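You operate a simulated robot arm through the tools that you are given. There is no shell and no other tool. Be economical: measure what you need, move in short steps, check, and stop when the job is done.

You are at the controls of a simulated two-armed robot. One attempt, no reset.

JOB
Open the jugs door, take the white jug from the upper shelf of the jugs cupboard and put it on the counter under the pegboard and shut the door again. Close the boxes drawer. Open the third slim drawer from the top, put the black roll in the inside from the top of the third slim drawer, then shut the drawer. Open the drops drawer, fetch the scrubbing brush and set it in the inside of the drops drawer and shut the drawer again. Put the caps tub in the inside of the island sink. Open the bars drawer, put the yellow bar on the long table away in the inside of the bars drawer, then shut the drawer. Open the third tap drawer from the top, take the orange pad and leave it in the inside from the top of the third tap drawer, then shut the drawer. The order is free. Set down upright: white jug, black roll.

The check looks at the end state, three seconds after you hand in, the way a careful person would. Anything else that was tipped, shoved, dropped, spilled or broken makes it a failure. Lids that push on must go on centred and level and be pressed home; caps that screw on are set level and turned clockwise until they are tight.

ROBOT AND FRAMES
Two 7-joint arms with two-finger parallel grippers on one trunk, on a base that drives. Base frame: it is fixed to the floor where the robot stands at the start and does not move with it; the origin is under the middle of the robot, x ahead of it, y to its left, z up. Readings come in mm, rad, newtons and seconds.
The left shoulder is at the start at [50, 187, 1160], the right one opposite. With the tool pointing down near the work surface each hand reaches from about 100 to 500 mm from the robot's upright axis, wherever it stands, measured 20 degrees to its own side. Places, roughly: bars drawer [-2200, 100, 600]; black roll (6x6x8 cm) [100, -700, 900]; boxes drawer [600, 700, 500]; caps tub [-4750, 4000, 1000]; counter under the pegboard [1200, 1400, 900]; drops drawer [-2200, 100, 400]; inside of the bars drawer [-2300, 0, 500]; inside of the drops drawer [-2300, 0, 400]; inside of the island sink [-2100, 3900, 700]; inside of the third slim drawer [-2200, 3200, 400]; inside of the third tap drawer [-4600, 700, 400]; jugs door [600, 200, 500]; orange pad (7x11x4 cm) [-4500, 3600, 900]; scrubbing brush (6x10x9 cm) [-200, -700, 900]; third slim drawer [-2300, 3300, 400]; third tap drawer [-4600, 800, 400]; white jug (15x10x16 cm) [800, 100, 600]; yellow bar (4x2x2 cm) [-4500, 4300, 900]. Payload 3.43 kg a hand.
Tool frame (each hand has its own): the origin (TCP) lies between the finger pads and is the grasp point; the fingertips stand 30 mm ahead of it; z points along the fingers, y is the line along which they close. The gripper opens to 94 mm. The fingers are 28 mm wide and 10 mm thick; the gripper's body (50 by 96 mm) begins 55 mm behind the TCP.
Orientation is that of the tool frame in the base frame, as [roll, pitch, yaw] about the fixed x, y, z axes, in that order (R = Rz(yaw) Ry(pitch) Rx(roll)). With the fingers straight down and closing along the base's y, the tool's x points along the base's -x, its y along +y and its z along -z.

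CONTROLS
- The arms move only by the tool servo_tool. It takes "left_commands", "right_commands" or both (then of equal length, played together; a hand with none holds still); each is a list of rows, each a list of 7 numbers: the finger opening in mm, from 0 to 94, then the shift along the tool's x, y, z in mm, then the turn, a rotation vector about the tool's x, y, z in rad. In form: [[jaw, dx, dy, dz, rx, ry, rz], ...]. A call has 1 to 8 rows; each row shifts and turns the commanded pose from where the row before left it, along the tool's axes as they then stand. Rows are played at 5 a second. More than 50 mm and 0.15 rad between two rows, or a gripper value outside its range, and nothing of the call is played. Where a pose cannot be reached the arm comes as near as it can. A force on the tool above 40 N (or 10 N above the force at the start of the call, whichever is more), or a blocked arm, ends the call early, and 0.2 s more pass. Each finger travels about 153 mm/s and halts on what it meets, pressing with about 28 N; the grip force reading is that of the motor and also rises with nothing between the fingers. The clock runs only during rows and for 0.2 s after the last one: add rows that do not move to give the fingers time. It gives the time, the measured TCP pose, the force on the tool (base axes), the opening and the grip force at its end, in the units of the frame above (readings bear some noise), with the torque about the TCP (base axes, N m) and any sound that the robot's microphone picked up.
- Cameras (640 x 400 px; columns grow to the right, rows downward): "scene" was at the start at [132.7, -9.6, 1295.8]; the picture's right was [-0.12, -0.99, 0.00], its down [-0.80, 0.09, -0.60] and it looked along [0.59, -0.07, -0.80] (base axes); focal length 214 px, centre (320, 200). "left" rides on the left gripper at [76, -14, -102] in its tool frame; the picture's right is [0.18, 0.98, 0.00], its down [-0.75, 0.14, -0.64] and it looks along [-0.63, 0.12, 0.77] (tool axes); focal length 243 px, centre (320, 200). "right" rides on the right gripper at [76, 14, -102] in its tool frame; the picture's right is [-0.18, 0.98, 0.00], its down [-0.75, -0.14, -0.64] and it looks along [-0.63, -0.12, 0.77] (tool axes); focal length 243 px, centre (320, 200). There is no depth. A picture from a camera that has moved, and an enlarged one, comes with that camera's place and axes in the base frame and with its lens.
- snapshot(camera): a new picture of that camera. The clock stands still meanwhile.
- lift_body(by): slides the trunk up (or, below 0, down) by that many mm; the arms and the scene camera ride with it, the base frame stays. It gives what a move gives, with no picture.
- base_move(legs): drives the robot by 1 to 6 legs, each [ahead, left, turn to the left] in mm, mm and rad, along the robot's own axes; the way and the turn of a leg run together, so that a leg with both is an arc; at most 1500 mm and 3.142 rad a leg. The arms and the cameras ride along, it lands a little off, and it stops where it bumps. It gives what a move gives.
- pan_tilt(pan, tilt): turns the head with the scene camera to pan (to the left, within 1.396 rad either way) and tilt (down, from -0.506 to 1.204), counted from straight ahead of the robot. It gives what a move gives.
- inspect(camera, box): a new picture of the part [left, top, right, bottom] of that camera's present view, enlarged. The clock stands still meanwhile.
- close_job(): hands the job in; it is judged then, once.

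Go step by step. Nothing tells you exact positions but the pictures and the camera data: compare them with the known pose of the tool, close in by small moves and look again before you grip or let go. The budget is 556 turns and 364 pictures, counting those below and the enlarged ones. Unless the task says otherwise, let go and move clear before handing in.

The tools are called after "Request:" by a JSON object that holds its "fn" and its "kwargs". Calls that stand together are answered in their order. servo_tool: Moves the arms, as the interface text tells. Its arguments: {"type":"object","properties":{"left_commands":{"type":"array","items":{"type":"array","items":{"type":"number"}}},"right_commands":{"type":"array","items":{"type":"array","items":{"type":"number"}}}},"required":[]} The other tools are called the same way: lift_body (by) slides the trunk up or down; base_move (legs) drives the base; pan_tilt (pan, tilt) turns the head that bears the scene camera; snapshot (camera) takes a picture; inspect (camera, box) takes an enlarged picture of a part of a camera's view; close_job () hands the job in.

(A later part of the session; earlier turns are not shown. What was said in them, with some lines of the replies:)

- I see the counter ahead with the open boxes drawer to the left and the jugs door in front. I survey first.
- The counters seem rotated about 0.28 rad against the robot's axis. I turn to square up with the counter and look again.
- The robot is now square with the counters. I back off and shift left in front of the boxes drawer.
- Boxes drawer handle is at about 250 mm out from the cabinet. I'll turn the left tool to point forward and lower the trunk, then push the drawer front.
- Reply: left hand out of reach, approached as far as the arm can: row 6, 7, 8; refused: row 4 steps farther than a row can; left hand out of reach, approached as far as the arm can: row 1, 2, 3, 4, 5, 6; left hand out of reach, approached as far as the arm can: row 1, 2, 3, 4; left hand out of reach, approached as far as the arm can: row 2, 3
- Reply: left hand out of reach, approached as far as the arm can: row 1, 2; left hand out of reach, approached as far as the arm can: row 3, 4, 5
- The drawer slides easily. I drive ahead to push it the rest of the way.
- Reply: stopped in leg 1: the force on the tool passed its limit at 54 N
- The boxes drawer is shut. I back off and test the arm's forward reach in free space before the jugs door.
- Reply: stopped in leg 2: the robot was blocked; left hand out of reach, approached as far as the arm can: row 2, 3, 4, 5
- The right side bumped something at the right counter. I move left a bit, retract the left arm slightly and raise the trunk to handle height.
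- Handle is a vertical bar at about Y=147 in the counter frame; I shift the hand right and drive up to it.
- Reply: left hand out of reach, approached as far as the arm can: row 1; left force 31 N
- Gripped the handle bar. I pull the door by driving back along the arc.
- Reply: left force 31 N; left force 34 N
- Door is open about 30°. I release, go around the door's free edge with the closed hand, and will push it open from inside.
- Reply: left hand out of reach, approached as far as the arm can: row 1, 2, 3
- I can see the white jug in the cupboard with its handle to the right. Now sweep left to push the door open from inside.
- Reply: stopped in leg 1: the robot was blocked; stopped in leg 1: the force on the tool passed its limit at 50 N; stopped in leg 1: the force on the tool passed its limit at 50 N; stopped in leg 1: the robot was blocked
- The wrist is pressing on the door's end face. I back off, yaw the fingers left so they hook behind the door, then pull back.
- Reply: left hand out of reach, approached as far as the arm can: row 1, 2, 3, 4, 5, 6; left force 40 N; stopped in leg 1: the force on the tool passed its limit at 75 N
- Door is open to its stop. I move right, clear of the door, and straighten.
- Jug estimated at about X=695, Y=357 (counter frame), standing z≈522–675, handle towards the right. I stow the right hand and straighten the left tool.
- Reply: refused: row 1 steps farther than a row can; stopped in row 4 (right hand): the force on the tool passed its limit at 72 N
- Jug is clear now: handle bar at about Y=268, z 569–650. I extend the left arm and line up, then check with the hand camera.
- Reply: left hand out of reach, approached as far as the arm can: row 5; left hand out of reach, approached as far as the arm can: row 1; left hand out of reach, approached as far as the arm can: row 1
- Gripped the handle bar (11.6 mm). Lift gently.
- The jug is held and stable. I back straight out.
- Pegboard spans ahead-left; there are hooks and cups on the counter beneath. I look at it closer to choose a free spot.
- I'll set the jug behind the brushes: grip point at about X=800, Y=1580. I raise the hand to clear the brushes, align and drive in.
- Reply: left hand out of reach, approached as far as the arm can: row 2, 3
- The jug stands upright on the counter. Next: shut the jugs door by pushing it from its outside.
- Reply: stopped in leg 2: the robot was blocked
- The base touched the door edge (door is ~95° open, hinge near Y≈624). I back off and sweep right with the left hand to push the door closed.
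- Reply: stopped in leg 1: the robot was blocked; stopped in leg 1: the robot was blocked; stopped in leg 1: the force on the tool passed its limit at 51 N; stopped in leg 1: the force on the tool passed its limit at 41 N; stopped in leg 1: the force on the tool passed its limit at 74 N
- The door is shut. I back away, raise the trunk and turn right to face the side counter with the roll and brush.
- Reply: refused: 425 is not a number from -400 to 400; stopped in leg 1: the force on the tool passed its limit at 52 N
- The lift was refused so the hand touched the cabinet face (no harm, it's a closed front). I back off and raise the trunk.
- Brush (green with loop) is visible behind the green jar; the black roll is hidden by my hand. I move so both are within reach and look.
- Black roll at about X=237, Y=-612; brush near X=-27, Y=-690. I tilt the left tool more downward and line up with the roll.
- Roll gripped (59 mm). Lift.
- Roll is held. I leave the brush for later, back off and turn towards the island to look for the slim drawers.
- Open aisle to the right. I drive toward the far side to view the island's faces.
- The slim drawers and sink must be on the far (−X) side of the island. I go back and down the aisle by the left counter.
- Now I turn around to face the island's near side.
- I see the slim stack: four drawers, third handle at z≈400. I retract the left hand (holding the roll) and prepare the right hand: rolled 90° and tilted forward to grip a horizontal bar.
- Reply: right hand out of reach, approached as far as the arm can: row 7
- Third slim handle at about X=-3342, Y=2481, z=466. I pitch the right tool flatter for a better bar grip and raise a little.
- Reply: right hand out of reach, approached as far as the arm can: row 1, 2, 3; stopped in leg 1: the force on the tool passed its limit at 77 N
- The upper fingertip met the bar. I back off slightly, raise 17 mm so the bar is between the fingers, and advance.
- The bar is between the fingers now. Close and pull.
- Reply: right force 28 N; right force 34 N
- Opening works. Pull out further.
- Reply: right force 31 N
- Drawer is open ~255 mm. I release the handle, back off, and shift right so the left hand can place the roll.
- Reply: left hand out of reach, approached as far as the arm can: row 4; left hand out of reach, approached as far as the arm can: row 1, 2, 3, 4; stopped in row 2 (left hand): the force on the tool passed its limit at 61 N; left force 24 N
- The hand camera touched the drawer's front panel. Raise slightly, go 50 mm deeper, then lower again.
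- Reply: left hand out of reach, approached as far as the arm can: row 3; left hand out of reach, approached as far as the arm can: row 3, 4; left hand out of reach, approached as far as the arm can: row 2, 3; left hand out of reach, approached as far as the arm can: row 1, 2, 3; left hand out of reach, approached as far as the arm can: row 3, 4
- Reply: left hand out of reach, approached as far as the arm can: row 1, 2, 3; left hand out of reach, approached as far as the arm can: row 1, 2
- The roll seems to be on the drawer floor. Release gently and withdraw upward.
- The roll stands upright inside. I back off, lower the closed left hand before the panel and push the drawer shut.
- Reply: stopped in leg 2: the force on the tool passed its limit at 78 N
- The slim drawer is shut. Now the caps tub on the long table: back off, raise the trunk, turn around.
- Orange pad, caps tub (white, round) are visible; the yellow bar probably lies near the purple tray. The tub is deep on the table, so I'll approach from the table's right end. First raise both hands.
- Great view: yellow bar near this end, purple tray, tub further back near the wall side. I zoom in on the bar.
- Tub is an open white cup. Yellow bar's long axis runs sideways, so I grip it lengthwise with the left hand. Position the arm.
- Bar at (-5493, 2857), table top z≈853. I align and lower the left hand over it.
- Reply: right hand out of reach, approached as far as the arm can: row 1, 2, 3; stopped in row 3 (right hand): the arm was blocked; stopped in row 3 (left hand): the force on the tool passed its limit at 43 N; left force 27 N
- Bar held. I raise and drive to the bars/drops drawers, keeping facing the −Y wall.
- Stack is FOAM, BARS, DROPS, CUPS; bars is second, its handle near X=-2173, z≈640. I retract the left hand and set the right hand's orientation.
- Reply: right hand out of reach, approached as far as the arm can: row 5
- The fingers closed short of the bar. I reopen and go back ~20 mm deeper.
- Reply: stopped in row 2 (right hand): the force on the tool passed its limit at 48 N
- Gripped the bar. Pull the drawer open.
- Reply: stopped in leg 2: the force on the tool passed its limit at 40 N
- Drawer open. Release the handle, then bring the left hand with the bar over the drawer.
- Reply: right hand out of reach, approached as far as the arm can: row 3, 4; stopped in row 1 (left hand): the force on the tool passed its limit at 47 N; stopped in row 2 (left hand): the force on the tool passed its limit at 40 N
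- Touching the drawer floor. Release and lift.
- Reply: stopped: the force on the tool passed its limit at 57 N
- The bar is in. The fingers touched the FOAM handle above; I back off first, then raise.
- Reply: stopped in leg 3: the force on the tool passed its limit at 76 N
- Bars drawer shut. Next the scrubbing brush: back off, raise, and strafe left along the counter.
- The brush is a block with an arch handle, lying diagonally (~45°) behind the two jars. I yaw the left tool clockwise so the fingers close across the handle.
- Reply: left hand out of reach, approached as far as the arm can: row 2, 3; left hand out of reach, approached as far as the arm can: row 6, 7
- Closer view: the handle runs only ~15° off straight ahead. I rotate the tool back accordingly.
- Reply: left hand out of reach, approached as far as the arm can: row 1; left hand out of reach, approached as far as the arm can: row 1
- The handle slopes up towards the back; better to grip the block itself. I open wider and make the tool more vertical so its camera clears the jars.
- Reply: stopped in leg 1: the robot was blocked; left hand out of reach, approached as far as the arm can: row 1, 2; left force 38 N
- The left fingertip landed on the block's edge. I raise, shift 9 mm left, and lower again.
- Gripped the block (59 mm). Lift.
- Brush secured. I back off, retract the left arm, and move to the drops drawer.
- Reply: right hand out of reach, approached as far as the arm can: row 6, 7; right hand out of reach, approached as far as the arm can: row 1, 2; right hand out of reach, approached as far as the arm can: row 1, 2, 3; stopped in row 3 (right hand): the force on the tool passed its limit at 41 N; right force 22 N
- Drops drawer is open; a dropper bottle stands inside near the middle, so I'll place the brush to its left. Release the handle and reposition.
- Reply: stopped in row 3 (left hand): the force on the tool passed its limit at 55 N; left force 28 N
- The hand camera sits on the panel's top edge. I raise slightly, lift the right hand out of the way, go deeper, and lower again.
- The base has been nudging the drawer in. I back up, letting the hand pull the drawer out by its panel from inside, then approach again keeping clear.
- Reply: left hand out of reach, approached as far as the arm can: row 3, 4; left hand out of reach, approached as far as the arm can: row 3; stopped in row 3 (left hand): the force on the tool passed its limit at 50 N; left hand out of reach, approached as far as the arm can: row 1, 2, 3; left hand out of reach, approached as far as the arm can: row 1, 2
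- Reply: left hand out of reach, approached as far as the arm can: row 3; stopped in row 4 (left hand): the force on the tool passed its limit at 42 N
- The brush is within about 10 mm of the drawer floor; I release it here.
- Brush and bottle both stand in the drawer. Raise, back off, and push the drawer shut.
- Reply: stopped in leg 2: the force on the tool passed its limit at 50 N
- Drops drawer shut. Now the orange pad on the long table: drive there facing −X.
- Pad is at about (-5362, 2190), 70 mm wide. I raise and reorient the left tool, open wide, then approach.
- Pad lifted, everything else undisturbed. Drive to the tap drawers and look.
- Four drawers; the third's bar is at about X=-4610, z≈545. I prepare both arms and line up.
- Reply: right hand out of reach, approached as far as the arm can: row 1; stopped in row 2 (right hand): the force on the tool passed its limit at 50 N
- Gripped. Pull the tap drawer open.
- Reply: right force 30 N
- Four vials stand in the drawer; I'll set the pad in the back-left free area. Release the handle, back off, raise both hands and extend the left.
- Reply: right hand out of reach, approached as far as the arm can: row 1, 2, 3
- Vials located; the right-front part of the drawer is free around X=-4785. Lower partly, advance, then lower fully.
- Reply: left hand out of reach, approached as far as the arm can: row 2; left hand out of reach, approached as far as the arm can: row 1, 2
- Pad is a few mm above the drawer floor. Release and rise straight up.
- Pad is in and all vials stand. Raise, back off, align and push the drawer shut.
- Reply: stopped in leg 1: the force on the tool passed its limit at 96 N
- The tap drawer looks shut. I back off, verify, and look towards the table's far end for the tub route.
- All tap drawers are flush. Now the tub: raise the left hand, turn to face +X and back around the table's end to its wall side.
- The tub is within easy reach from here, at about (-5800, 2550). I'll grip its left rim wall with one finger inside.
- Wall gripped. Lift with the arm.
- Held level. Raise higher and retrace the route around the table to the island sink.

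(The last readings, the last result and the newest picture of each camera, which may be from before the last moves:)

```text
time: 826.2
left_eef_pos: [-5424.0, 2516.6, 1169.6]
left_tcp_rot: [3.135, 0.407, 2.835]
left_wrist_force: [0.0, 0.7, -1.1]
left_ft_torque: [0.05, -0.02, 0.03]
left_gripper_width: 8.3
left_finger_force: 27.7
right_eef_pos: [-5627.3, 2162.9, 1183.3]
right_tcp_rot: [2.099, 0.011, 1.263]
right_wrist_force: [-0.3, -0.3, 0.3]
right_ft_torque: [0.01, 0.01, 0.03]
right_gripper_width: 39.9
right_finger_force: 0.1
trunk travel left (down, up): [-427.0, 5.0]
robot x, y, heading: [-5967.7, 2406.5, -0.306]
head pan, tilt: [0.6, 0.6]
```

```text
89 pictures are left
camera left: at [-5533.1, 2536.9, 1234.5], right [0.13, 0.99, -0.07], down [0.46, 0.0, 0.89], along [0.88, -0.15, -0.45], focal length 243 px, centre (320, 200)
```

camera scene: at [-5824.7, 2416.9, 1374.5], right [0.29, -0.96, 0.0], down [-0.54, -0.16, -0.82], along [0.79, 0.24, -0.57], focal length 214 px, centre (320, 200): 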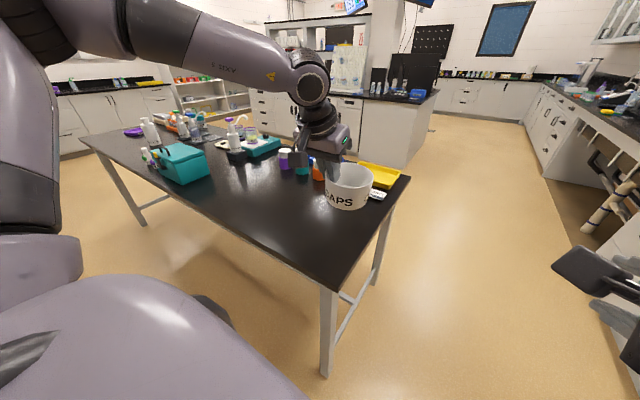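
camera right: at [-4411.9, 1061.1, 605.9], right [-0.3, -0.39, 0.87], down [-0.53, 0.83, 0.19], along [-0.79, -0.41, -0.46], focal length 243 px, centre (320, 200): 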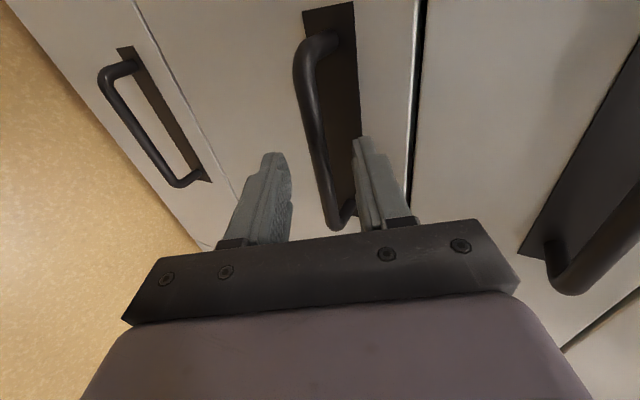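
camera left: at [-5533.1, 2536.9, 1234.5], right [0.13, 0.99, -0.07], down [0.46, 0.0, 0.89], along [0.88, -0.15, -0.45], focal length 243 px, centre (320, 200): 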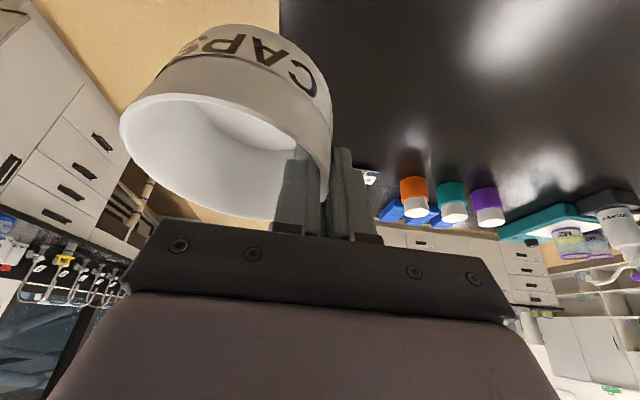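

Request:
{"fn": "base_move", "kwargs": {"legs": [[160, -167, 0.018], [1000, 0, 0], [950, 0, 0], [0, 1200, 0], [0, 1100, 0]]}}

Request:
{"fn": "snapshot", "kwargs": {"camera": "left"}}

Request:
{"fn": "pan_tilt", "kwargs": {"pan": 0.1, "tilt": 0.6}}

Request:
{"fn": "snapshot", "kwargs": {"camera": "scene"}}

```text
time: 857.7
left_eef_pos: [-2799.8, 3995.8, 1170.0]
left_tcp_rot: [3.134, 0.407, 2.841]
left_wrist_force: [-0.1, -0.1, -1.4]
left_ft_torque: [0.01, -0.02, 0.0]
left_gripper_width: 7.7
left_finger_force: 28.0
right_eef_pos: [-3000.2, 3641.3, 1184.3]
right_tcp_rot: [2.099, 0.011, 1.272]
right_wrist_force: [-0.9, 0.3, 0.1]
right_ft_torque: [0.02, 0.0, -0.02]
right_gripper_width: 40.2
right_finger_force: 0.1
trunk travel left (down, up): [-427.0, 5.0]
robot x, y, heading: [-3340.7, 3886.6, -0.297]
head pan, tilt: [0.6, 0.6]
```

```text
88 pictures are left
camera left: at [-2910.2, 4015.6, 1234.5], right [0.12, 0.99, -0.07], down [0.46, 0.0, 0.89], along [0.88, -0.14, -0.45], focal length 243 px, centre (320, 200)
```

left: 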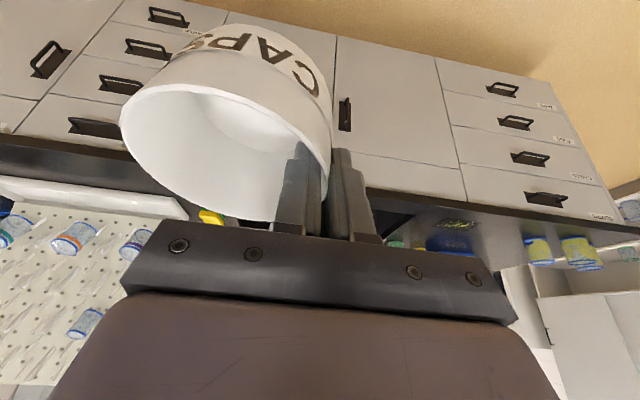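

```text
time: 858.7
left_eef_pos: [-2800.6, 3997.0, 1168.8]
left_tcp_rot: [3.133, 0.405, 2.842]
left_wrist_force: [-0.3, 0.0, -0.3]
left_ft_torque: [0.04, 0.0, -0.01]
left_gripper_width: 7.9
left_finger_force: 28.4
right_eef_pos: [-2999.4, 3640.5, 1182.2]
right_tcp_rot: [2.099, 0.012, 1.272]
right_wrist_force: [0.1, -0.5, 0.5]
right_ft_torque: [-0.01, 0.01, 0.0]
right_gripper_width: 40.1
right_finger_force: 0.0
trunk travel left (down, up): [-427.0, 5.0]
robot x, y, heading: [-3343.5, 3885.0, -0.302]
head pan, tilt: [0.099, 0.6]
```

```text
87 pictures are left
camera scene: at [-3198.5, 3849.3, 1374.5], right [-0.2, -0.98, 0.0], down [-0.55, 0.11, -0.83], along [0.81, -0.16, -0.56], focal length 214 px, centre (320, 200)
```

scene: 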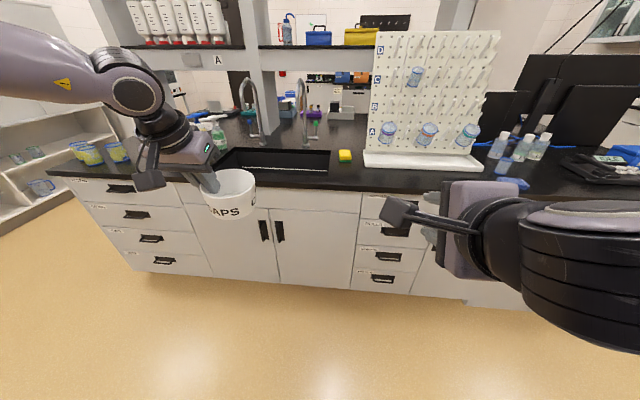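

Request:
{"fn": "inspect", "kwargs": {"camera": "scene", "box": [190, 60, 370, 190]}}

```text
3.08 times, centred on (280, 125) of scene
camera zoom: at [-3198.5, 3849.3, 1374.5], right [-0.2, -0.98, 0.0], down [-0.55, 0.11, -0.83], along [0.81, -0.16, -0.56], focal length 660 px, centre (443, 431)
```

zoom: 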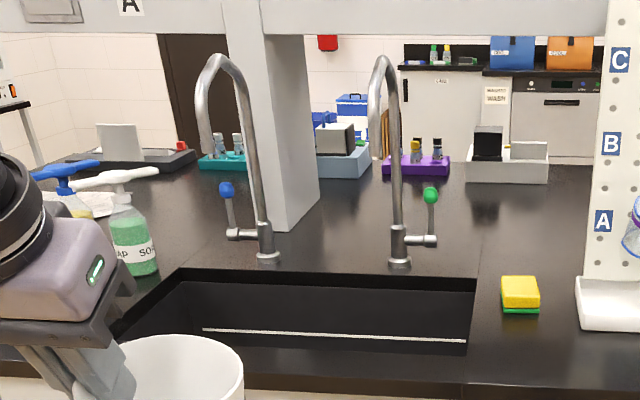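

Request:
{"fn": "servo_tool", "kwargs": {"right_commands": [[40, 0, 36, -21, 0, 0, 0], [40, 0, 36, -21, 0, 0, 0], [40, 0, 36, -21, 0, 0, 0]]}}

Request:
{"fn": "base_move", "kwargs": {"legs": [[0, 160, 0.012], [420, 0, 0]]}}

Request:
{"fn": "snapshot", "kwargs": {"camera": "scene"}}

```text
time: 859.5
left_eef_pos: [-2800.4, 3997.5, 1170.1]
left_tcp_rot: [3.137, 0.404, 2.843]
left_wrist_force: [-0.7, 0.2, -0.4]
left_ft_torque: [0.01, -0.05, 0.01]
left_gripper_width: 8.0
left_finger_force: 28.2
right_eef_pos: [-2998.9, 3643.8, 1307.7]
right_tcp_rot: [2.099, 0.013, 1.273]
right_wrist_force: [0.1, 0.8, 0.1]
right_ft_torque: [0.0, -0.03, 0.06]
right_gripper_width: 40.1
right_finger_force: 0.0
trunk travel left (down, up): [-427.0, 5.0]
robot x, y, heading: [-3343.0, 3884.0, -0.298]
head pan, tilt: [0.099, 0.6]
```

```text
time: 863.7
left_eef_pos: [-2357.8, 4032.5, 1169.2]
left_tcp_rot: [3.135, 0.406, 2.841]
left_wrist_force: [-0.9, 0.6, -0.6]
left_ft_torque: [0.03, 0.04, -0.02]
left_gripper_width: 7.9
left_finger_force: 28.0
right_eef_pos: [-2558.1, 3679.5, 1307.7]
right_tcp_rot: [2.099, 0.013, 1.27]
right_wrist_force: [0.1, 0.4, 0.6]
right_ft_torque: [-0.03, -0.01, -0.01]
right_gripper_width: 40.2
right_finger_force: 0.1
trunk travel left (down, up): [-427.0, 5.0]
robot x, y, heading: [-2899.3, 3920.4, -0.296]
head pan, tilt: [0.099, 0.6]
```

```text
85 pictures are left
camera scene: at [-2756.1, 3885.5, 1374.4], right [-0.2, -0.98, 0.0], down [-0.55, 0.11, -0.82], along [0.81, -0.16, -0.57], focal length 214 px, centre (320, 200)
```

scene: 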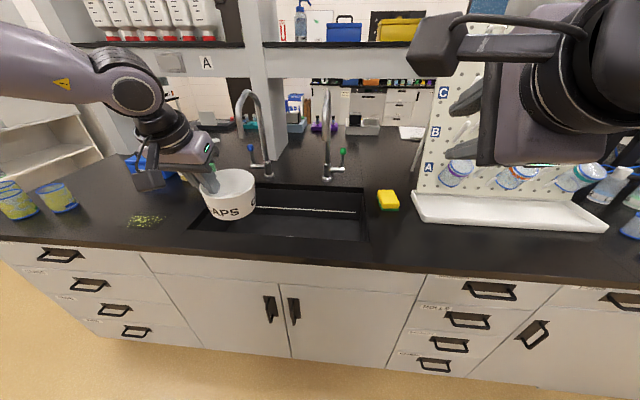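

Request:
{"fn": "base_move", "kwargs": {"legs": [[232, 0, 0.008]]}}

Request:
{"fn": "servo_tool", "kwargs": {"left_commands": [[0, -37, 0, 16, 0, 0, 0], [0, -37, 0, 16, 0, 0, 0], [0, 0, 0, 0, 0, 0, 0]]}}

Request:
{"fn": "lift_body", "kwargs": {"by": -120}}

Request:
{"fn": "snapshot", "kwargs": {"camera": "scene"}}

Request:
{"fn": "snapshot", "kwargs": {"camera": "left"}}

```text
time: 865.4
left_eef_pos: [-2133.3, 3965.3, 1169.8]
left_tcp_rot: [3.134, 0.405, 2.845]
left_wrist_force: [0.9, 0.6, -1.0]
left_ft_torque: [0.04, -0.05, 0.01]
left_gripper_width: 8.3
left_finger_force: 27.9
right_eef_pos: [-2332.0, 3612.0, 1307.1]
right_tcp_rot: [2.099, 0.011, 1.273]
right_wrist_force: [0.5, -0.1, -0.7]
right_ft_torque: [0.0, -0.03, -0.01]
right_gripper_width: 40.0
right_finger_force: 0.0
trunk travel left (down, up): [-427.0, 5.0]
robot x, y, heading: [-2671.5, 3853.7, -0.296]
head pan, tilt: [0.099, 0.6]
```

```text
time: 866.2
left_eef_pos: [-2059.6, 3941.5, 1168.4]
left_tcp_rot: [3.136, 0.407, 2.845]
left_wrist_force: [0.2, 0.2, -0.9]
left_ft_torque: [0.05, -0.03, 0.0]
left_gripper_width: 8.2
left_finger_force: 28.0
right_eef_pos: [-2333.1, 3611.4, 1307.7]
right_tcp_rot: [2.098, 0.013, 1.275]
right_wrist_force: [0.5, 0.7, 0.2]
right_ft_torque: [-0.01, -0.02, 0.0]
right_gripper_width: 39.9
right_finger_force: 0.1
trunk travel left (down, up): [-427.0, 5.0]
robot x, y, heading: [-2676.0, 3851.3, -0.294]
head pan, tilt: [0.099, 0.6]
```

```text
time: 867.7
left_eef_pos: [-2058.9, 3941.2, 1047.6]
left_tcp_rot: [3.134, 0.407, 2.846]
left_wrist_force: [-1.1, -0.4, -0.8]
left_ft_torque: [0.03, -0.04, 0.0]
left_gripper_width: 8.1
left_finger_force: 27.8
right_eef_pos: [-2333.1, 3612.4, 1186.6]
right_tcp_rot: [2.099, 0.014, 1.275]
right_wrist_force: [0.5, -0.2, -0.7]
right_ft_torque: [0.0, -0.02, -0.01]
right_gripper_width: 40.1
right_finger_force: 0.0
trunk travel left (down, up): [-307.0, 125.0]
robot x, y, heading: [-2675.1, 3850.5, -0.294]
head pan, tilt: [0.099, 0.6]
```

```text
84 pictures are left
camera scene: at [-2532.3, 3817.5, 1254.6], right [-0.19, -0.98, 0.0], down [-0.55, 0.11, -0.83], along [0.81, -0.16, -0.56], focal length 214 px, centre (320, 200)
```

scene: 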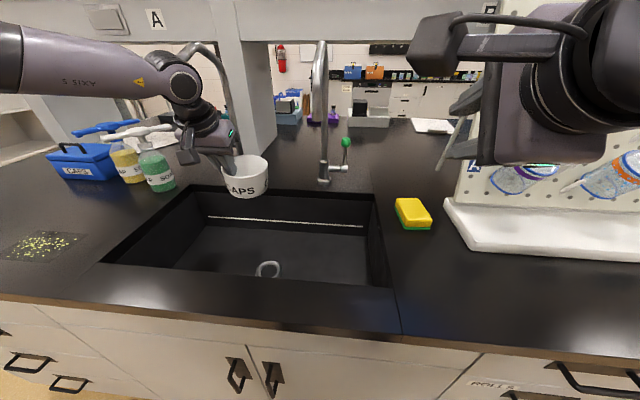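

```text
83 pictures are left
camera left: at [-2168.5, 3959.9, 1112.6], right [0.12, 0.99, -0.07], down [0.46, 0.0, 0.89], along [0.88, -0.14, -0.45], focal length 243 px, centre (320, 200)
```

left: 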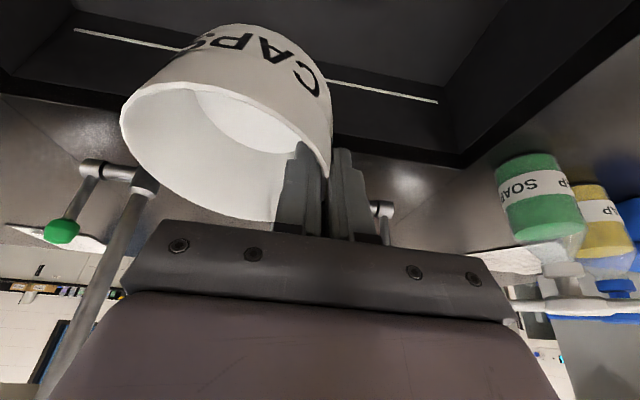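

Request:
{"fn": "inspect", "kwargs": {"camera": "scene", "box": [200, 190, 360, 300]}}

```text
3.64 times, centred on (280, 245) of scene
camera zoom: at [-2532.3, 3817.5, 1254.6], right [-0.19, -0.98, 0.0], down [-0.55, 0.11, -0.83], along [0.81, -0.16, -0.56], focal length 780 px, centre (466, 36)
```

zoom: 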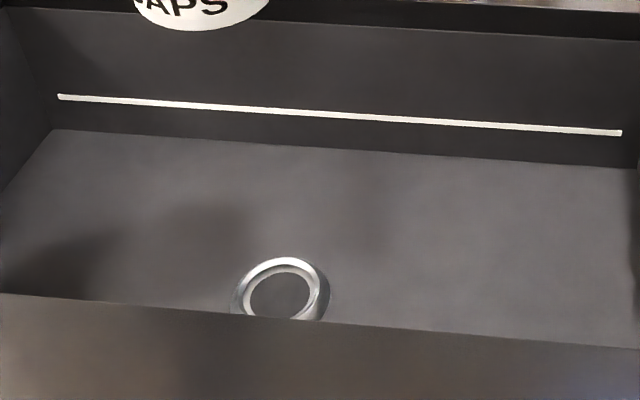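

The ring in the sink is just the drain. I shift slightly forward and lower the tub into the basin.

Request:
{"fn": "servo_tool", "kwargs": {"left_commands": [[0, -20, 0, 9, 0, 0, 0], [0, 0, 0, 0, 0, 0, 0]]}}

Request:
{"fn": "lift_body", "kwargs": {"by": -125}}

Request:
{"fn": "snapshot", "kwargs": {"camera": "scene"}}

Request:
{"fn": "snapshot", "kwargs": {"camera": "left"}}

```text
time: 868.3
left_eef_pos: [-2037.2, 3933.2, 1047.2]
left_tcp_rot: [3.136, 0.407, 2.845]
left_wrist_force: [0.4, -0.4, -0.5]
left_ft_torque: [0.02, 0.01, 0.01]
left_gripper_width: 8.0
left_finger_force: 28.4
right_eef_pos: [-2333.1, 3612.4, 1187.3]
right_tcp_rot: [2.098, 0.012, 1.274]
right_wrist_force: [-0.2, 0.3, -0.4]
right_ft_torque: [0.0, -0.01, 0.03]
right_gripper_width: 39.9
right_finger_force: 0.1
trunk travel left (down, up): [-307.0, 125.0]
robot x, y, heading: [-2676.1, 3855.1, -0.296]
head pan, tilt: [0.099, 0.6]
```

```text
time: 869.9
left_eef_pos: [-2035.6, 3932.4, 922.8]
left_tcp_rot: [3.135, 0.406, 2.845]
left_wrist_force: [0.6, -1.1, -0.9]
left_ft_torque: [0.02, -0.03, 0.0]
left_gripper_width: 7.8
left_finger_force: 27.8
right_eef_pos: [-2333.2, 3611.8, 1062.8]
right_tcp_rot: [2.098, 0.011, 1.274]
right_wrist_force: [-0.2, -0.5, 0.1]
right_ft_torque: [-0.03, 0.02, 0.02]
right_gripper_width: 40.2
right_finger_force: 0.0
trunk travel left (down, up): [-182.0, 250.0]
robot x, y, heading: [-2673.3, 3852.1, -0.292]
head pan, tilt: [0.099, 0.6]
```

```text
81 pictures are left
camera scene: at [-2532.3, 3817.5, 1129.6], right [-0.19, -0.98, 0.0], down [-0.55, 0.11, -0.83], along [0.81, -0.16, -0.56], focal length 214 px, centre (320, 200)
```

scene: 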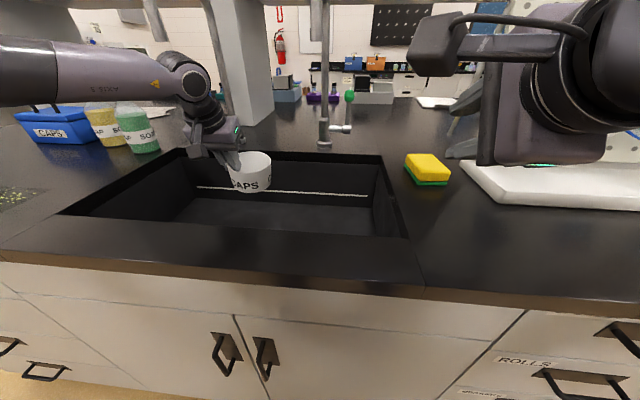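

```text
80 pictures are left
camera left: at [-2146.5, 3952.2, 987.1], right [0.12, 0.99, -0.07], down [0.46, 0.0, 0.89], along [0.88, -0.14, -0.45], focal length 243 px, centre (320, 200)
```

left: 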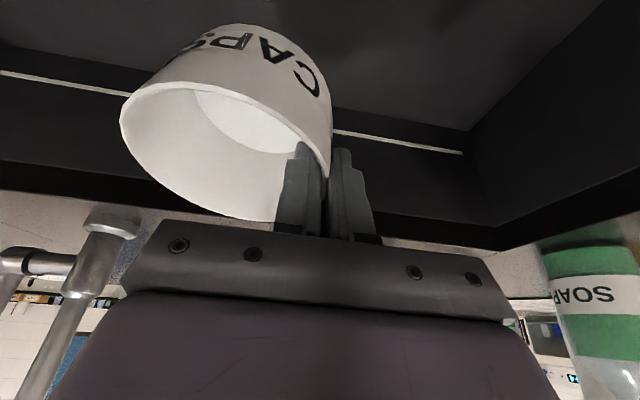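

Request:
{"fn": "lift_body", "kwargs": {"by": 45}}

Request:
{"fn": "servo_tool", "kwargs": {"left_commands": [[0, 12, 0, 27.6, 0, 0, 0], [0, 12, 0, 27.6, 0, 0, 0], [0, 12, 0, 27.6, 0, 0, 0], [0, 12, 0, 27.6, 0, 0, 0], [0, 0, 0, 0, 0, 0, 0]]}}

Request:
{"fn": "snapshot", "kwargs": {"camera": "scene"}}

Request:
{"fn": "snapshot", "kwargs": {"camera": "left"}}

```text
time: 870.8
left_eef_pos: [-2035.0, 3933.1, 967.5]
left_tcp_rot: [3.134, 0.407, 2.848]
left_wrist_force: [0.5, 0.8, -0.9]
left_ft_torque: [0.03, -0.05, 0.02]
left_gripper_width: 7.8
left_finger_force: 27.3
right_eef_pos: [-2332.7, 3612.0, 1107.1]
right_tcp_rot: [2.099, 0.012, 1.274]
right_wrist_force: [-0.2, -0.8, -0.1]
right_ft_torque: [0.02, 0.0, 0.0]
right_gripper_width: 39.8
right_finger_force: 0.1
trunk travel left (down, up): [-227.0, 205.0]
robot x, y, heading: [-2675.5, 3854.8, -0.291]
head pan, tilt: [0.099, 0.6]
```

```text
time: 872.0
left_eef_pos: [-2034.4, 3934.2, 848.2]
left_tcp_rot: [3.137, 0.407, 2.846]
left_wrist_force: [-1.0, -0.6, -1.4]
left_ft_torque: [0.01, 0.0, 0.01]
left_gripper_width: 7.9
left_finger_force: 27.7
right_eef_pos: [-2332.7, 3611.4, 1107.5]
right_tcp_rot: [2.097, 0.012, 1.273]
right_wrist_force: [-0.5, 0.1, 0.2]
right_ft_torque: [-0.01, -0.03, -0.01]
right_gripper_width: 40.2
right_finger_force: 0.1
trunk travel left (down, up): [-227.0, 205.0]
robot x, y, heading: [-2677.4, 3856.8, -0.299]
head pan, tilt: [0.099, 0.6]
```

```text
79 pictures are left
camera scene: at [-2532.2, 3817.5, 1174.5], right [-0.19, -0.98, 0.0], down [-0.55, 0.11, -0.83], along [0.81, -0.16, -0.57], focal length 214 px, centre (320, 200)
```

scene: 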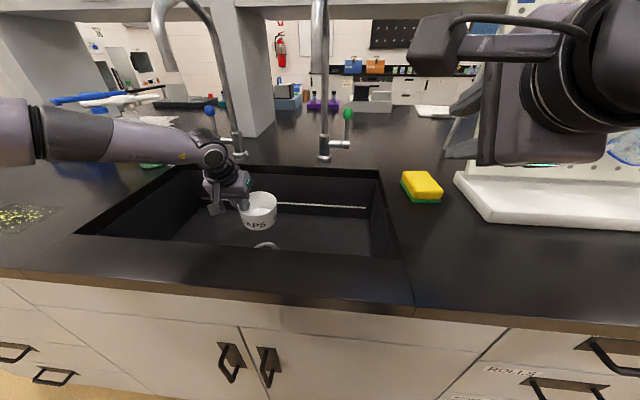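

```text
78 pictures are left
camera left: at [-2145.6, 3952.4, 913.6], right [0.12, 0.99, -0.07], down [0.46, 0.0, 0.89], along [0.88, -0.14, -0.45], focal length 243 px, centre (320, 200)
```

left: 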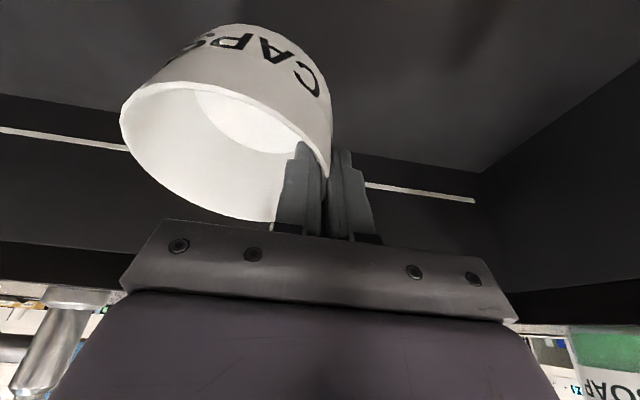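

Request:
{"fn": "servo_tool", "kwargs": {"left_commands": [[0, 10, 0, 23, 0, 0, 0], [0, 10, 0, 23, 0, 0, 0], [0, 6, 0, 14, 0, 0, 0], [0, 0, 0, 0, 0, 0, 0]]}}

Request:
{"fn": "snapshot", "kwargs": {"camera": "scene"}}

Request:
{"fn": "snapshot", "kwargs": {"camera": "left"}}

```text
time: 873.0
left_eef_pos: [-2041.3, 3941.5, 790.7]
left_tcp_rot: [3.137, 0.414, 2.846]
left_wrist_force: [3.6, 4.7, 16.8]
left_ft_torque: [-0.26, 0.52, -0.06]
left_gripper_width: 8.4
left_finger_force: 27.9
left hand out of reach, approached as far as the arm can: row 2, 3
right_eef_pos: [-2333.8, 3612.6, 1108.5]
right_tcp_rot: [2.097, 0.013, 1.273]
right_wrist_force: [0.9, -0.6, -0.3]
right_ft_torque: [0.02, -0.01, -0.02]
right_gripper_width: 40.0
right_finger_force: 0.1
trunk travel left (down, up): [-227.0, 205.0]
robot x, y, heading: [-2674.6, 3852.8, -0.299]
head pan, tilt: [0.099, 0.6]
```

```text
77 pictures are left
camera scene: at [-2533.4, 3817.7, 1175.0], right [-0.19, -0.98, 0.0], down [-0.55, 0.11, -0.83], along [0.81, -0.16, -0.56], focal length 214 px, centre (320, 200)
```

scene: 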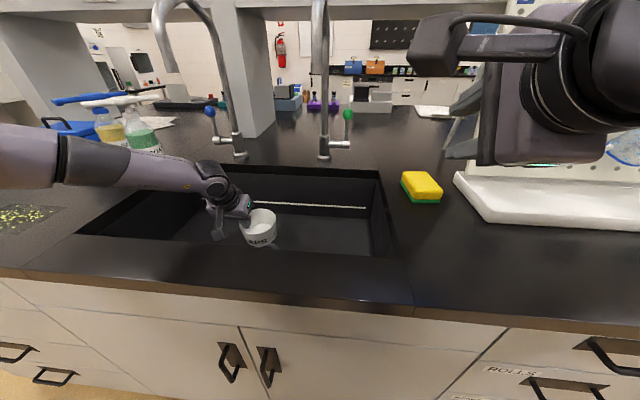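

```text
76 pictures are left
camera left: at [-2151.5, 3960.9, 854.2], right [0.12, 0.99, -0.07], down [0.45, 0.01, 0.89], along [0.88, -0.14, -0.45], focal length 243 px, centre (320, 200)
```

left: 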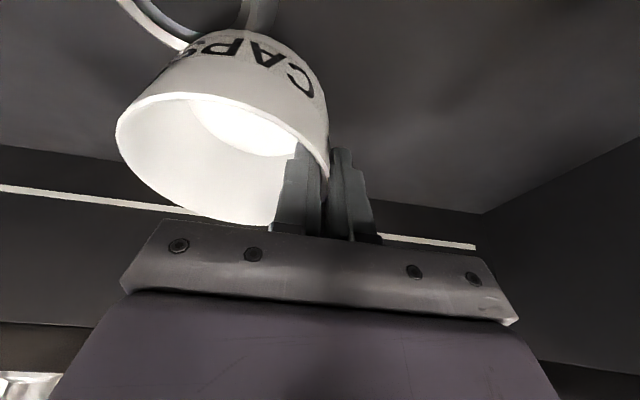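

The tub touches the sink floor. Release and withdraw upward.

Request:
{"fn": "servo_tool", "kwargs": {"left_commands": [[16, 0, 0, 0, 0, 0, 0], [28, 0, 0, 0, 0, 0, 0], [36, 0, 0, 0, 0, 0, 0], [36, 0, 0, 0, 0, 0, 0]]}}

Request:
{"fn": "snapshot", "kwargs": {"camera": "left"}}

```text
time: 874.0
left_eef_pos: [-2040.9, 3941.3, 787.2]
left_tcp_rot: [3.137, 0.407, 2.845]
left_wrist_force: [-0.4, -0.1, 0.0]
left_ft_torque: [-0.03, 0.04, -0.01]
left_gripper_width: 35.8
left_finger_force: 0.0
right_eef_pos: [-2332.9, 3612.2, 1106.9]
right_tcp_rot: [2.099, 0.012, 1.275]
right_wrist_force: [-0.1, -0.1, -0.4]
right_ft_torque: [0.02, 0.01, -0.02]
right_gripper_width: 40.1
right_finger_force: 0.0
trunk travel left (down, up): [-227.0, 205.0]
robot x, y, heading: [-2675.4, 3853.6, -0.293]
head pan, tilt: [0.099, 0.6]
```

```text
75 pictures are left
camera left: at [-2152.2, 3960.7, 851.6], right [0.12, 0.99, -0.07], down [0.46, 0.0, 0.89], along [0.88, -0.14, -0.45], focal length 243 px, centre (320, 200)
```

left: 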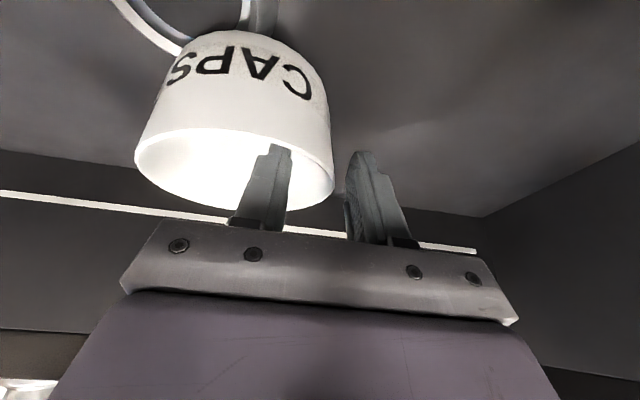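

Request:
{"fn": "lift_body", "kwargs": {"by": 200}}

Request:
{"fn": "servo_tool", "kwargs": {"left_commands": [[36, -16, 0, -37, 0, 0, 0], [36, -16, 0, -37, 0, 0, 0], [36, -16, 0, -37, 0, 0, 0], [36, 0, 0, 0, 0, 0, 0]]}}

Request:
{"fn": "base_move", "kwargs": {"legs": [[-450, 0, 0]]}}

Request:
{"fn": "snapshot", "kwargs": {"camera": "scene"}}

```text
time: 876.1
left_eef_pos: [-2042.1, 3940.6, 986.8]
left_tcp_rot: [3.137, 0.406, 2.846]
left_wrist_force: [-0.7, -0.1, 0.5]
left_ft_torque: [0.01, 0.01, -0.01]
left_gripper_width: 36.0
left_finger_force: 0.0
right_eef_pos: [-2332.3, 3611.9, 1306.8]
right_tcp_rot: [2.098, 0.01, 1.273]
right_wrist_force: [-0.1, 0.7, 1.1]
right_ft_torque: [0.01, -0.03, 0.01]
right_gripper_width: 40.2
right_finger_force: 0.1
trunk travel left (down, up): [-427.0, 5.0]
robot x, y, heading: [-2675.5, 3849.3, -0.291]
head pan, tilt: [0.099, 0.6]
```

```text
time: 877.1
left_eef_pos: [-2042.8, 3941.7, 1108.4]
left_tcp_rot: [3.136, 0.408, 2.845]
left_wrist_force: [0.6, -0.6, -0.1]
left_ft_torque: [-0.02, 0.02, -0.01]
left_gripper_width: 35.9
left_finger_force: 0.0
right_eef_pos: [-2332.8, 3612.0, 1307.3]
right_tcp_rot: [2.099, 0.012, 1.273]
right_wrist_force: [0.2, 0.9, 0.0]
right_ft_torque: [0.0, 0.0, 0.01]
right_gripper_width: 40.1
right_finger_force: 0.0
trunk travel left (down, up): [-427.0, 5.0]
robot x, y, heading: [-2676.5, 3852.2, -0.298]
head pan, tilt: [0.099, 0.6]
```

```text
time: 879.8
left_eef_pos: [-2467.9, 4073.4, 1108.9]
left_tcp_rot: [3.137, 0.407, 2.85]
left_wrist_force: [0.1, -0.2, 0.1]
left_ft_torque: [0.0, 0.01, -0.02]
left_gripper_width: 36.0
left_finger_force: 0.0
right_eef_pos: [-2755.8, 3741.4, 1308.7]
right_tcp_rot: [2.097, 0.013, 1.28]
right_wrist_force: [0.4, -0.3, -0.2]
right_ft_torque: [-0.02, 0.0, -0.03]
right_gripper_width: 40.3
right_finger_force: 0.0
trunk travel left (down, up): [-427.0, 5.0]
robot x, y, heading: [-3099.5, 3977.8, -0.291]
head pan, tilt: [0.099, 0.6]
```

```text
74 pictures are left
camera scene: at [-2956.6, 3946.3, 1374.6], right [-0.19, -0.98, 0.0], down [-0.55, 0.11, -0.83], along [0.81, -0.16, -0.56], focal length 214 px, centre (320, 200)
```

scene: 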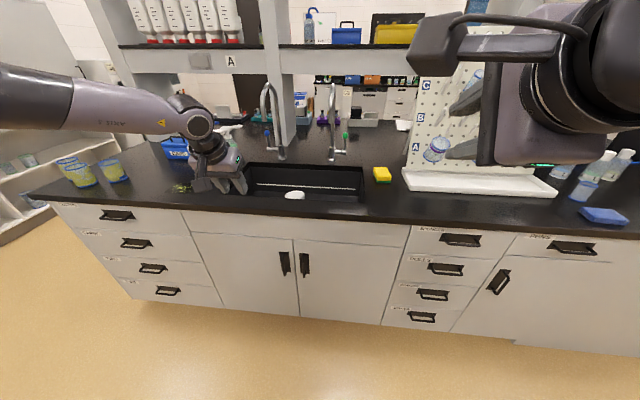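

Request:
{"fn": "inspect", "kwargs": {"camera": "scene", "box": [380, 210, 540, 340]}}

Request:
{"fn": "inspect", "kwargs": {"camera": "scene", "box": [130, 80, 380, 220]}}

```text
3.08 times, centred on (460, 275) of scene
camera zoom: at [-2956.6, 3946.3, 1374.6], right [-0.19, -0.98, 0.0], down [-0.55, 0.11, -0.83], along [0.81, -0.16, -0.56], focal length 660 px, centre (-111, -31)
```

zoom: 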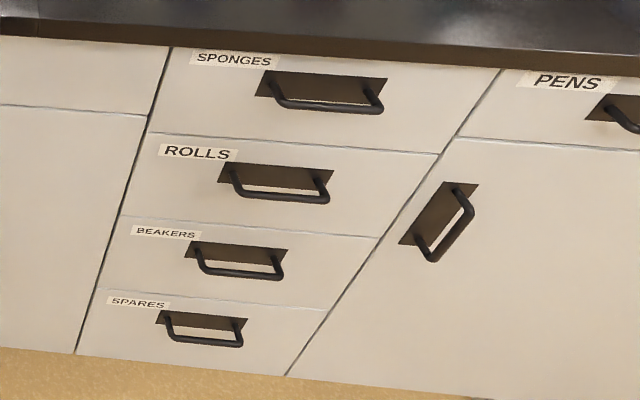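

```text
2.56 times, centred on (255, 150) of scene
camera zoom: at [-2956.6, 3946.3, 1374.6], right [-0.19, -0.98, 0.0], down [-0.55, 0.11, -0.83], along [0.81, -0.16, -0.56], focal length 549 px, centre (486, 328)
```

zoom: 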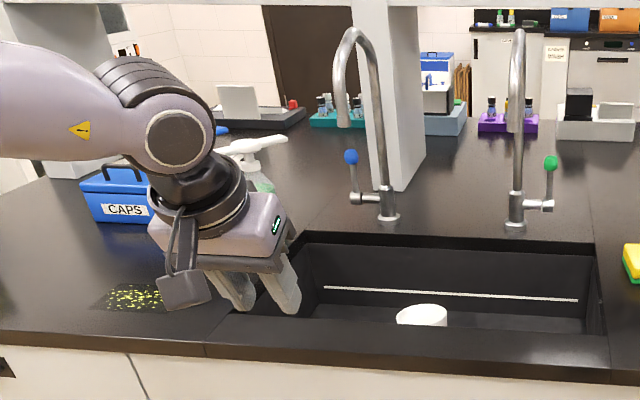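

Tub is in the sink and the slim drawers are flush. I drive over for a last check of the tap and drops drawers.

Request:
{"fn": "base_move", "kwargs": {"legs": [[-200, 0, 0], [0, -1100, 0], [0, -1050, 0], [0, 0, -1.571]]}}

Request:
{"fn": "pan_tilt", "kwargs": {"pan": -0.35, "tilt": 0.6}}

Request:
{"fn": "snapshot", "kwargs": {"camera": "scene"}}

```text
time: 903.9
left_eef_pos: [-3713.6, 1328.2, 1108.5]
left_tcp_rot: [3.136, 0.406, 1.379]
left_wrist_force: [-0.9, 0.5, 0.1]
left_ft_torque: [-0.02, 0.02, -0.03]
left_gripper_width: 36.1
left_finger_force: 0.0
right_eef_pos: [-4072.1, 1581.7, 1307.3]
right_tcp_rot: [2.098, 0.011, -0.193]
right_wrist_force: [-1.1, 0.7, 0.1]
right_ft_torque: [-0.03, 0.0, 0.0]
right_gripper_width: 40.1
right_finger_force: 0.1
trunk travel left (down, up): [-427.0, 5.0]
robot x, y, heading: [-3870.0, 1949.6, -1.764]
head pan, tilt: [0.099, 0.6]
```

```text
time: 904.8
left_eef_pos: [-3713.3, 1327.9, 1108.2]
left_tcp_rot: [3.135, 0.408, 1.38]
left_wrist_force: [0.6, -0.4, -0.6]
left_ft_torque: [-0.01, 0.03, -0.01]
left_gripper_width: 36.1
left_finger_force: 0.1
right_eef_pos: [-4072.6, 1583.0, 1306.2]
right_tcp_rot: [2.097, 0.011, -0.193]
right_wrist_force: [0.1, 0.4, 0.2]
right_ft_torque: [0.02, 0.01, -0.03]
right_gripper_width: 39.9
right_finger_force: 0.1
trunk travel left (down, up): [-427.0, 5.0]
robot x, y, heading: [-3868.9, 1952.8, -1.761]
head pan, tilt: [-0.351, 0.6]
```

```text
71 pictures are left
camera scene: at [-3923.7, 1814.3, 1374.5], right [-0.86, 0.52, 0.0], down [0.29, 0.48, -0.83], along [-0.43, -0.71, -0.56], focal length 214 px, centre (320, 200)
```

scene: 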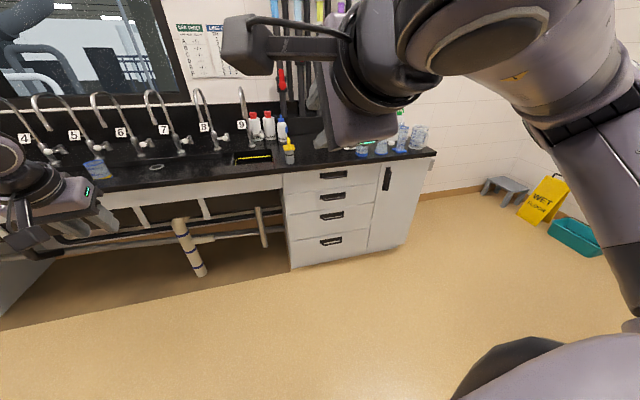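

Request:
{"fn": "inspect", "kwargs": {"camera": "scene", "box": [270, 160, 390, 275]}}

Request:
{"fn": "base_move", "kwargs": {"legs": [[0, 1000, -0.098], [0, 850, 0]]}}

Request:
{"fn": "pan_tilt", "kwargs": {"pan": 0.2, "tilt": 0.65}}

Request:
{"fn": "snapshot", "kwargs": {"camera": "scene"}}

```text
3.48 times, centred on (330, 218) of scene
camera zoom: at [-3923.7, 1814.3, 1374.5], right [-0.86, 0.52, 0.0], down [0.29, 0.48, -0.83], along [-0.43, -0.71, -0.56], focal length 746 px, centre (285, 139)
```

zoom: 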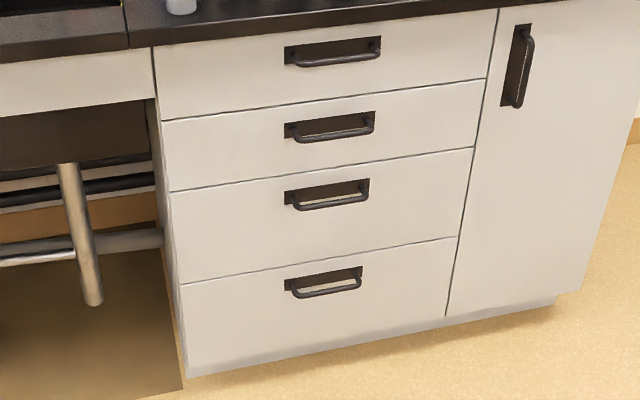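

```text
time: 921.9
left_eef_pos: [-1973.8, 787.6, 1107.4]
left_tcp_rot: [3.136, 0.407, 1.229]
left_wrist_force: [0.5, 0.0, -0.6]
left_ft_torque: [-0.01, 0.02, 0.02]
left_gripper_width: 36.1
left_finger_force: 0.1
right_eef_pos: [-2290.1, 1092.7, 1307.4]
right_tcp_rot: [2.098, 0.013, -0.342]
right_wrist_force: [0.3, 1.1, -0.2]
right_ft_torque: [-0.02, 0.01, -0.02]
right_gripper_width: 39.9
right_finger_force: 0.1
trunk travel left (down, up): [-427.0, 5.0]
robot x, y, heading: [-2035.9, 1423.3, -1.913]
head pan, tilt: [-0.351, 0.6]
```

```text
time: 922.8
left_eef_pos: [-1973.4, 787.5, 1107.5]
left_tcp_rot: [3.137, 0.408, 1.229]
left_wrist_force: [-0.1, -0.7, 0.3]
left_ft_torque: [0.01, 0.0, -0.02]
left_gripper_width: 35.8
left_finger_force: 0.1
right_eef_pos: [-2291.3, 1092.4, 1306.5]
right_tcp_rot: [2.098, 0.01, -0.342]
right_wrist_force: [0.4, 0.2, 0.6]
right_ft_torque: [0.01, 0.0, 0.02]
right_gripper_width: 40.1
right_finger_force: 0.1
trunk travel left (down, up): [-427.0, 5.0]
robot x, y, heading: [-2036.2, 1426.2, -1.913]
head pan, tilt: [0.201, 0.649]
```

```text
69 pictures are left
camera scene: at [-2065.1, 1281.7, 1370.2], right [-0.99, 0.14, 0.0], down [0.09, 0.6, -0.8], along [-0.11, -0.79, -0.6], focal length 214 px, centre (320, 200)
```

scene: 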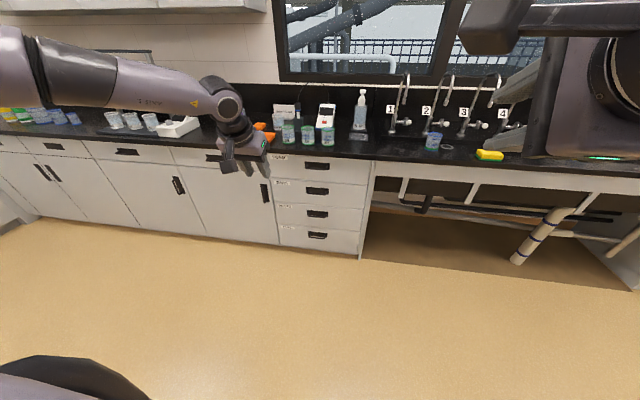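

Request:
{"fn": "inspect", "kwargs": {"camera": "scene", "box": [260, 145, 390, 260]}}

```text
3.48 times, centred on (325, 202) of scene
camera zoom: at [-2065.1, 1281.7, 1370.2], right [-0.99, 0.14, 0.0], down [0.09, 0.6, -0.8], along [-0.11, -0.79, -0.6], focal length 746 px, centre (303, 191)
```

zoom: 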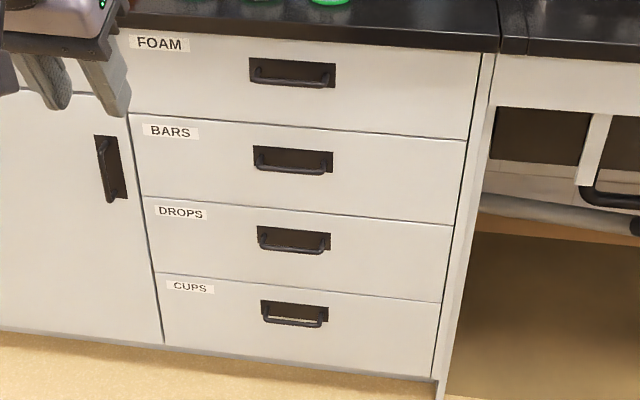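

All drawers are flush, the hands are empty and clear, so I hand the job in.

Request:
{"fn": "close_job", "kwargs": {}}

```text
The job is handed in.
```

All seven tasks are done and handed in; I don't have the check's verdict yet.

- **White jug:** it stands upright on the counter under the pegboard, behind the brushes, and the jugs door is shut.
- **Boxes drawer:** shut.
- **Black roll:** it stands upright in the third slim drawer, which is shut.
- **Yellow bar:** it is in the bars drawer, which is shut.
- **Scrubbing brush:** it is in the drops drawer, which is shut. I let go of it about 10 mm above the drawer floor and it landed upright.
- **Orange pad:** it is in the third tap drawer, which is shut. I let go of it a few millimetres above the drawer floor. The four vials beside it were still standing before I closed the drawer.
- **Caps tub:** it sits upright in the island sink, partly over the drain.

Along the way I bumped some furniture lightly: a closed cabinet front, the edge of the open jugs door, the FOAM drawer handle and some drawer panels. I saw nothing tipped or out of place afterwards. I looked again at the slim, bars, drops and tap drawers at the end and all were flush. The boxes drawer and the jugs door I checked only when I closed them.
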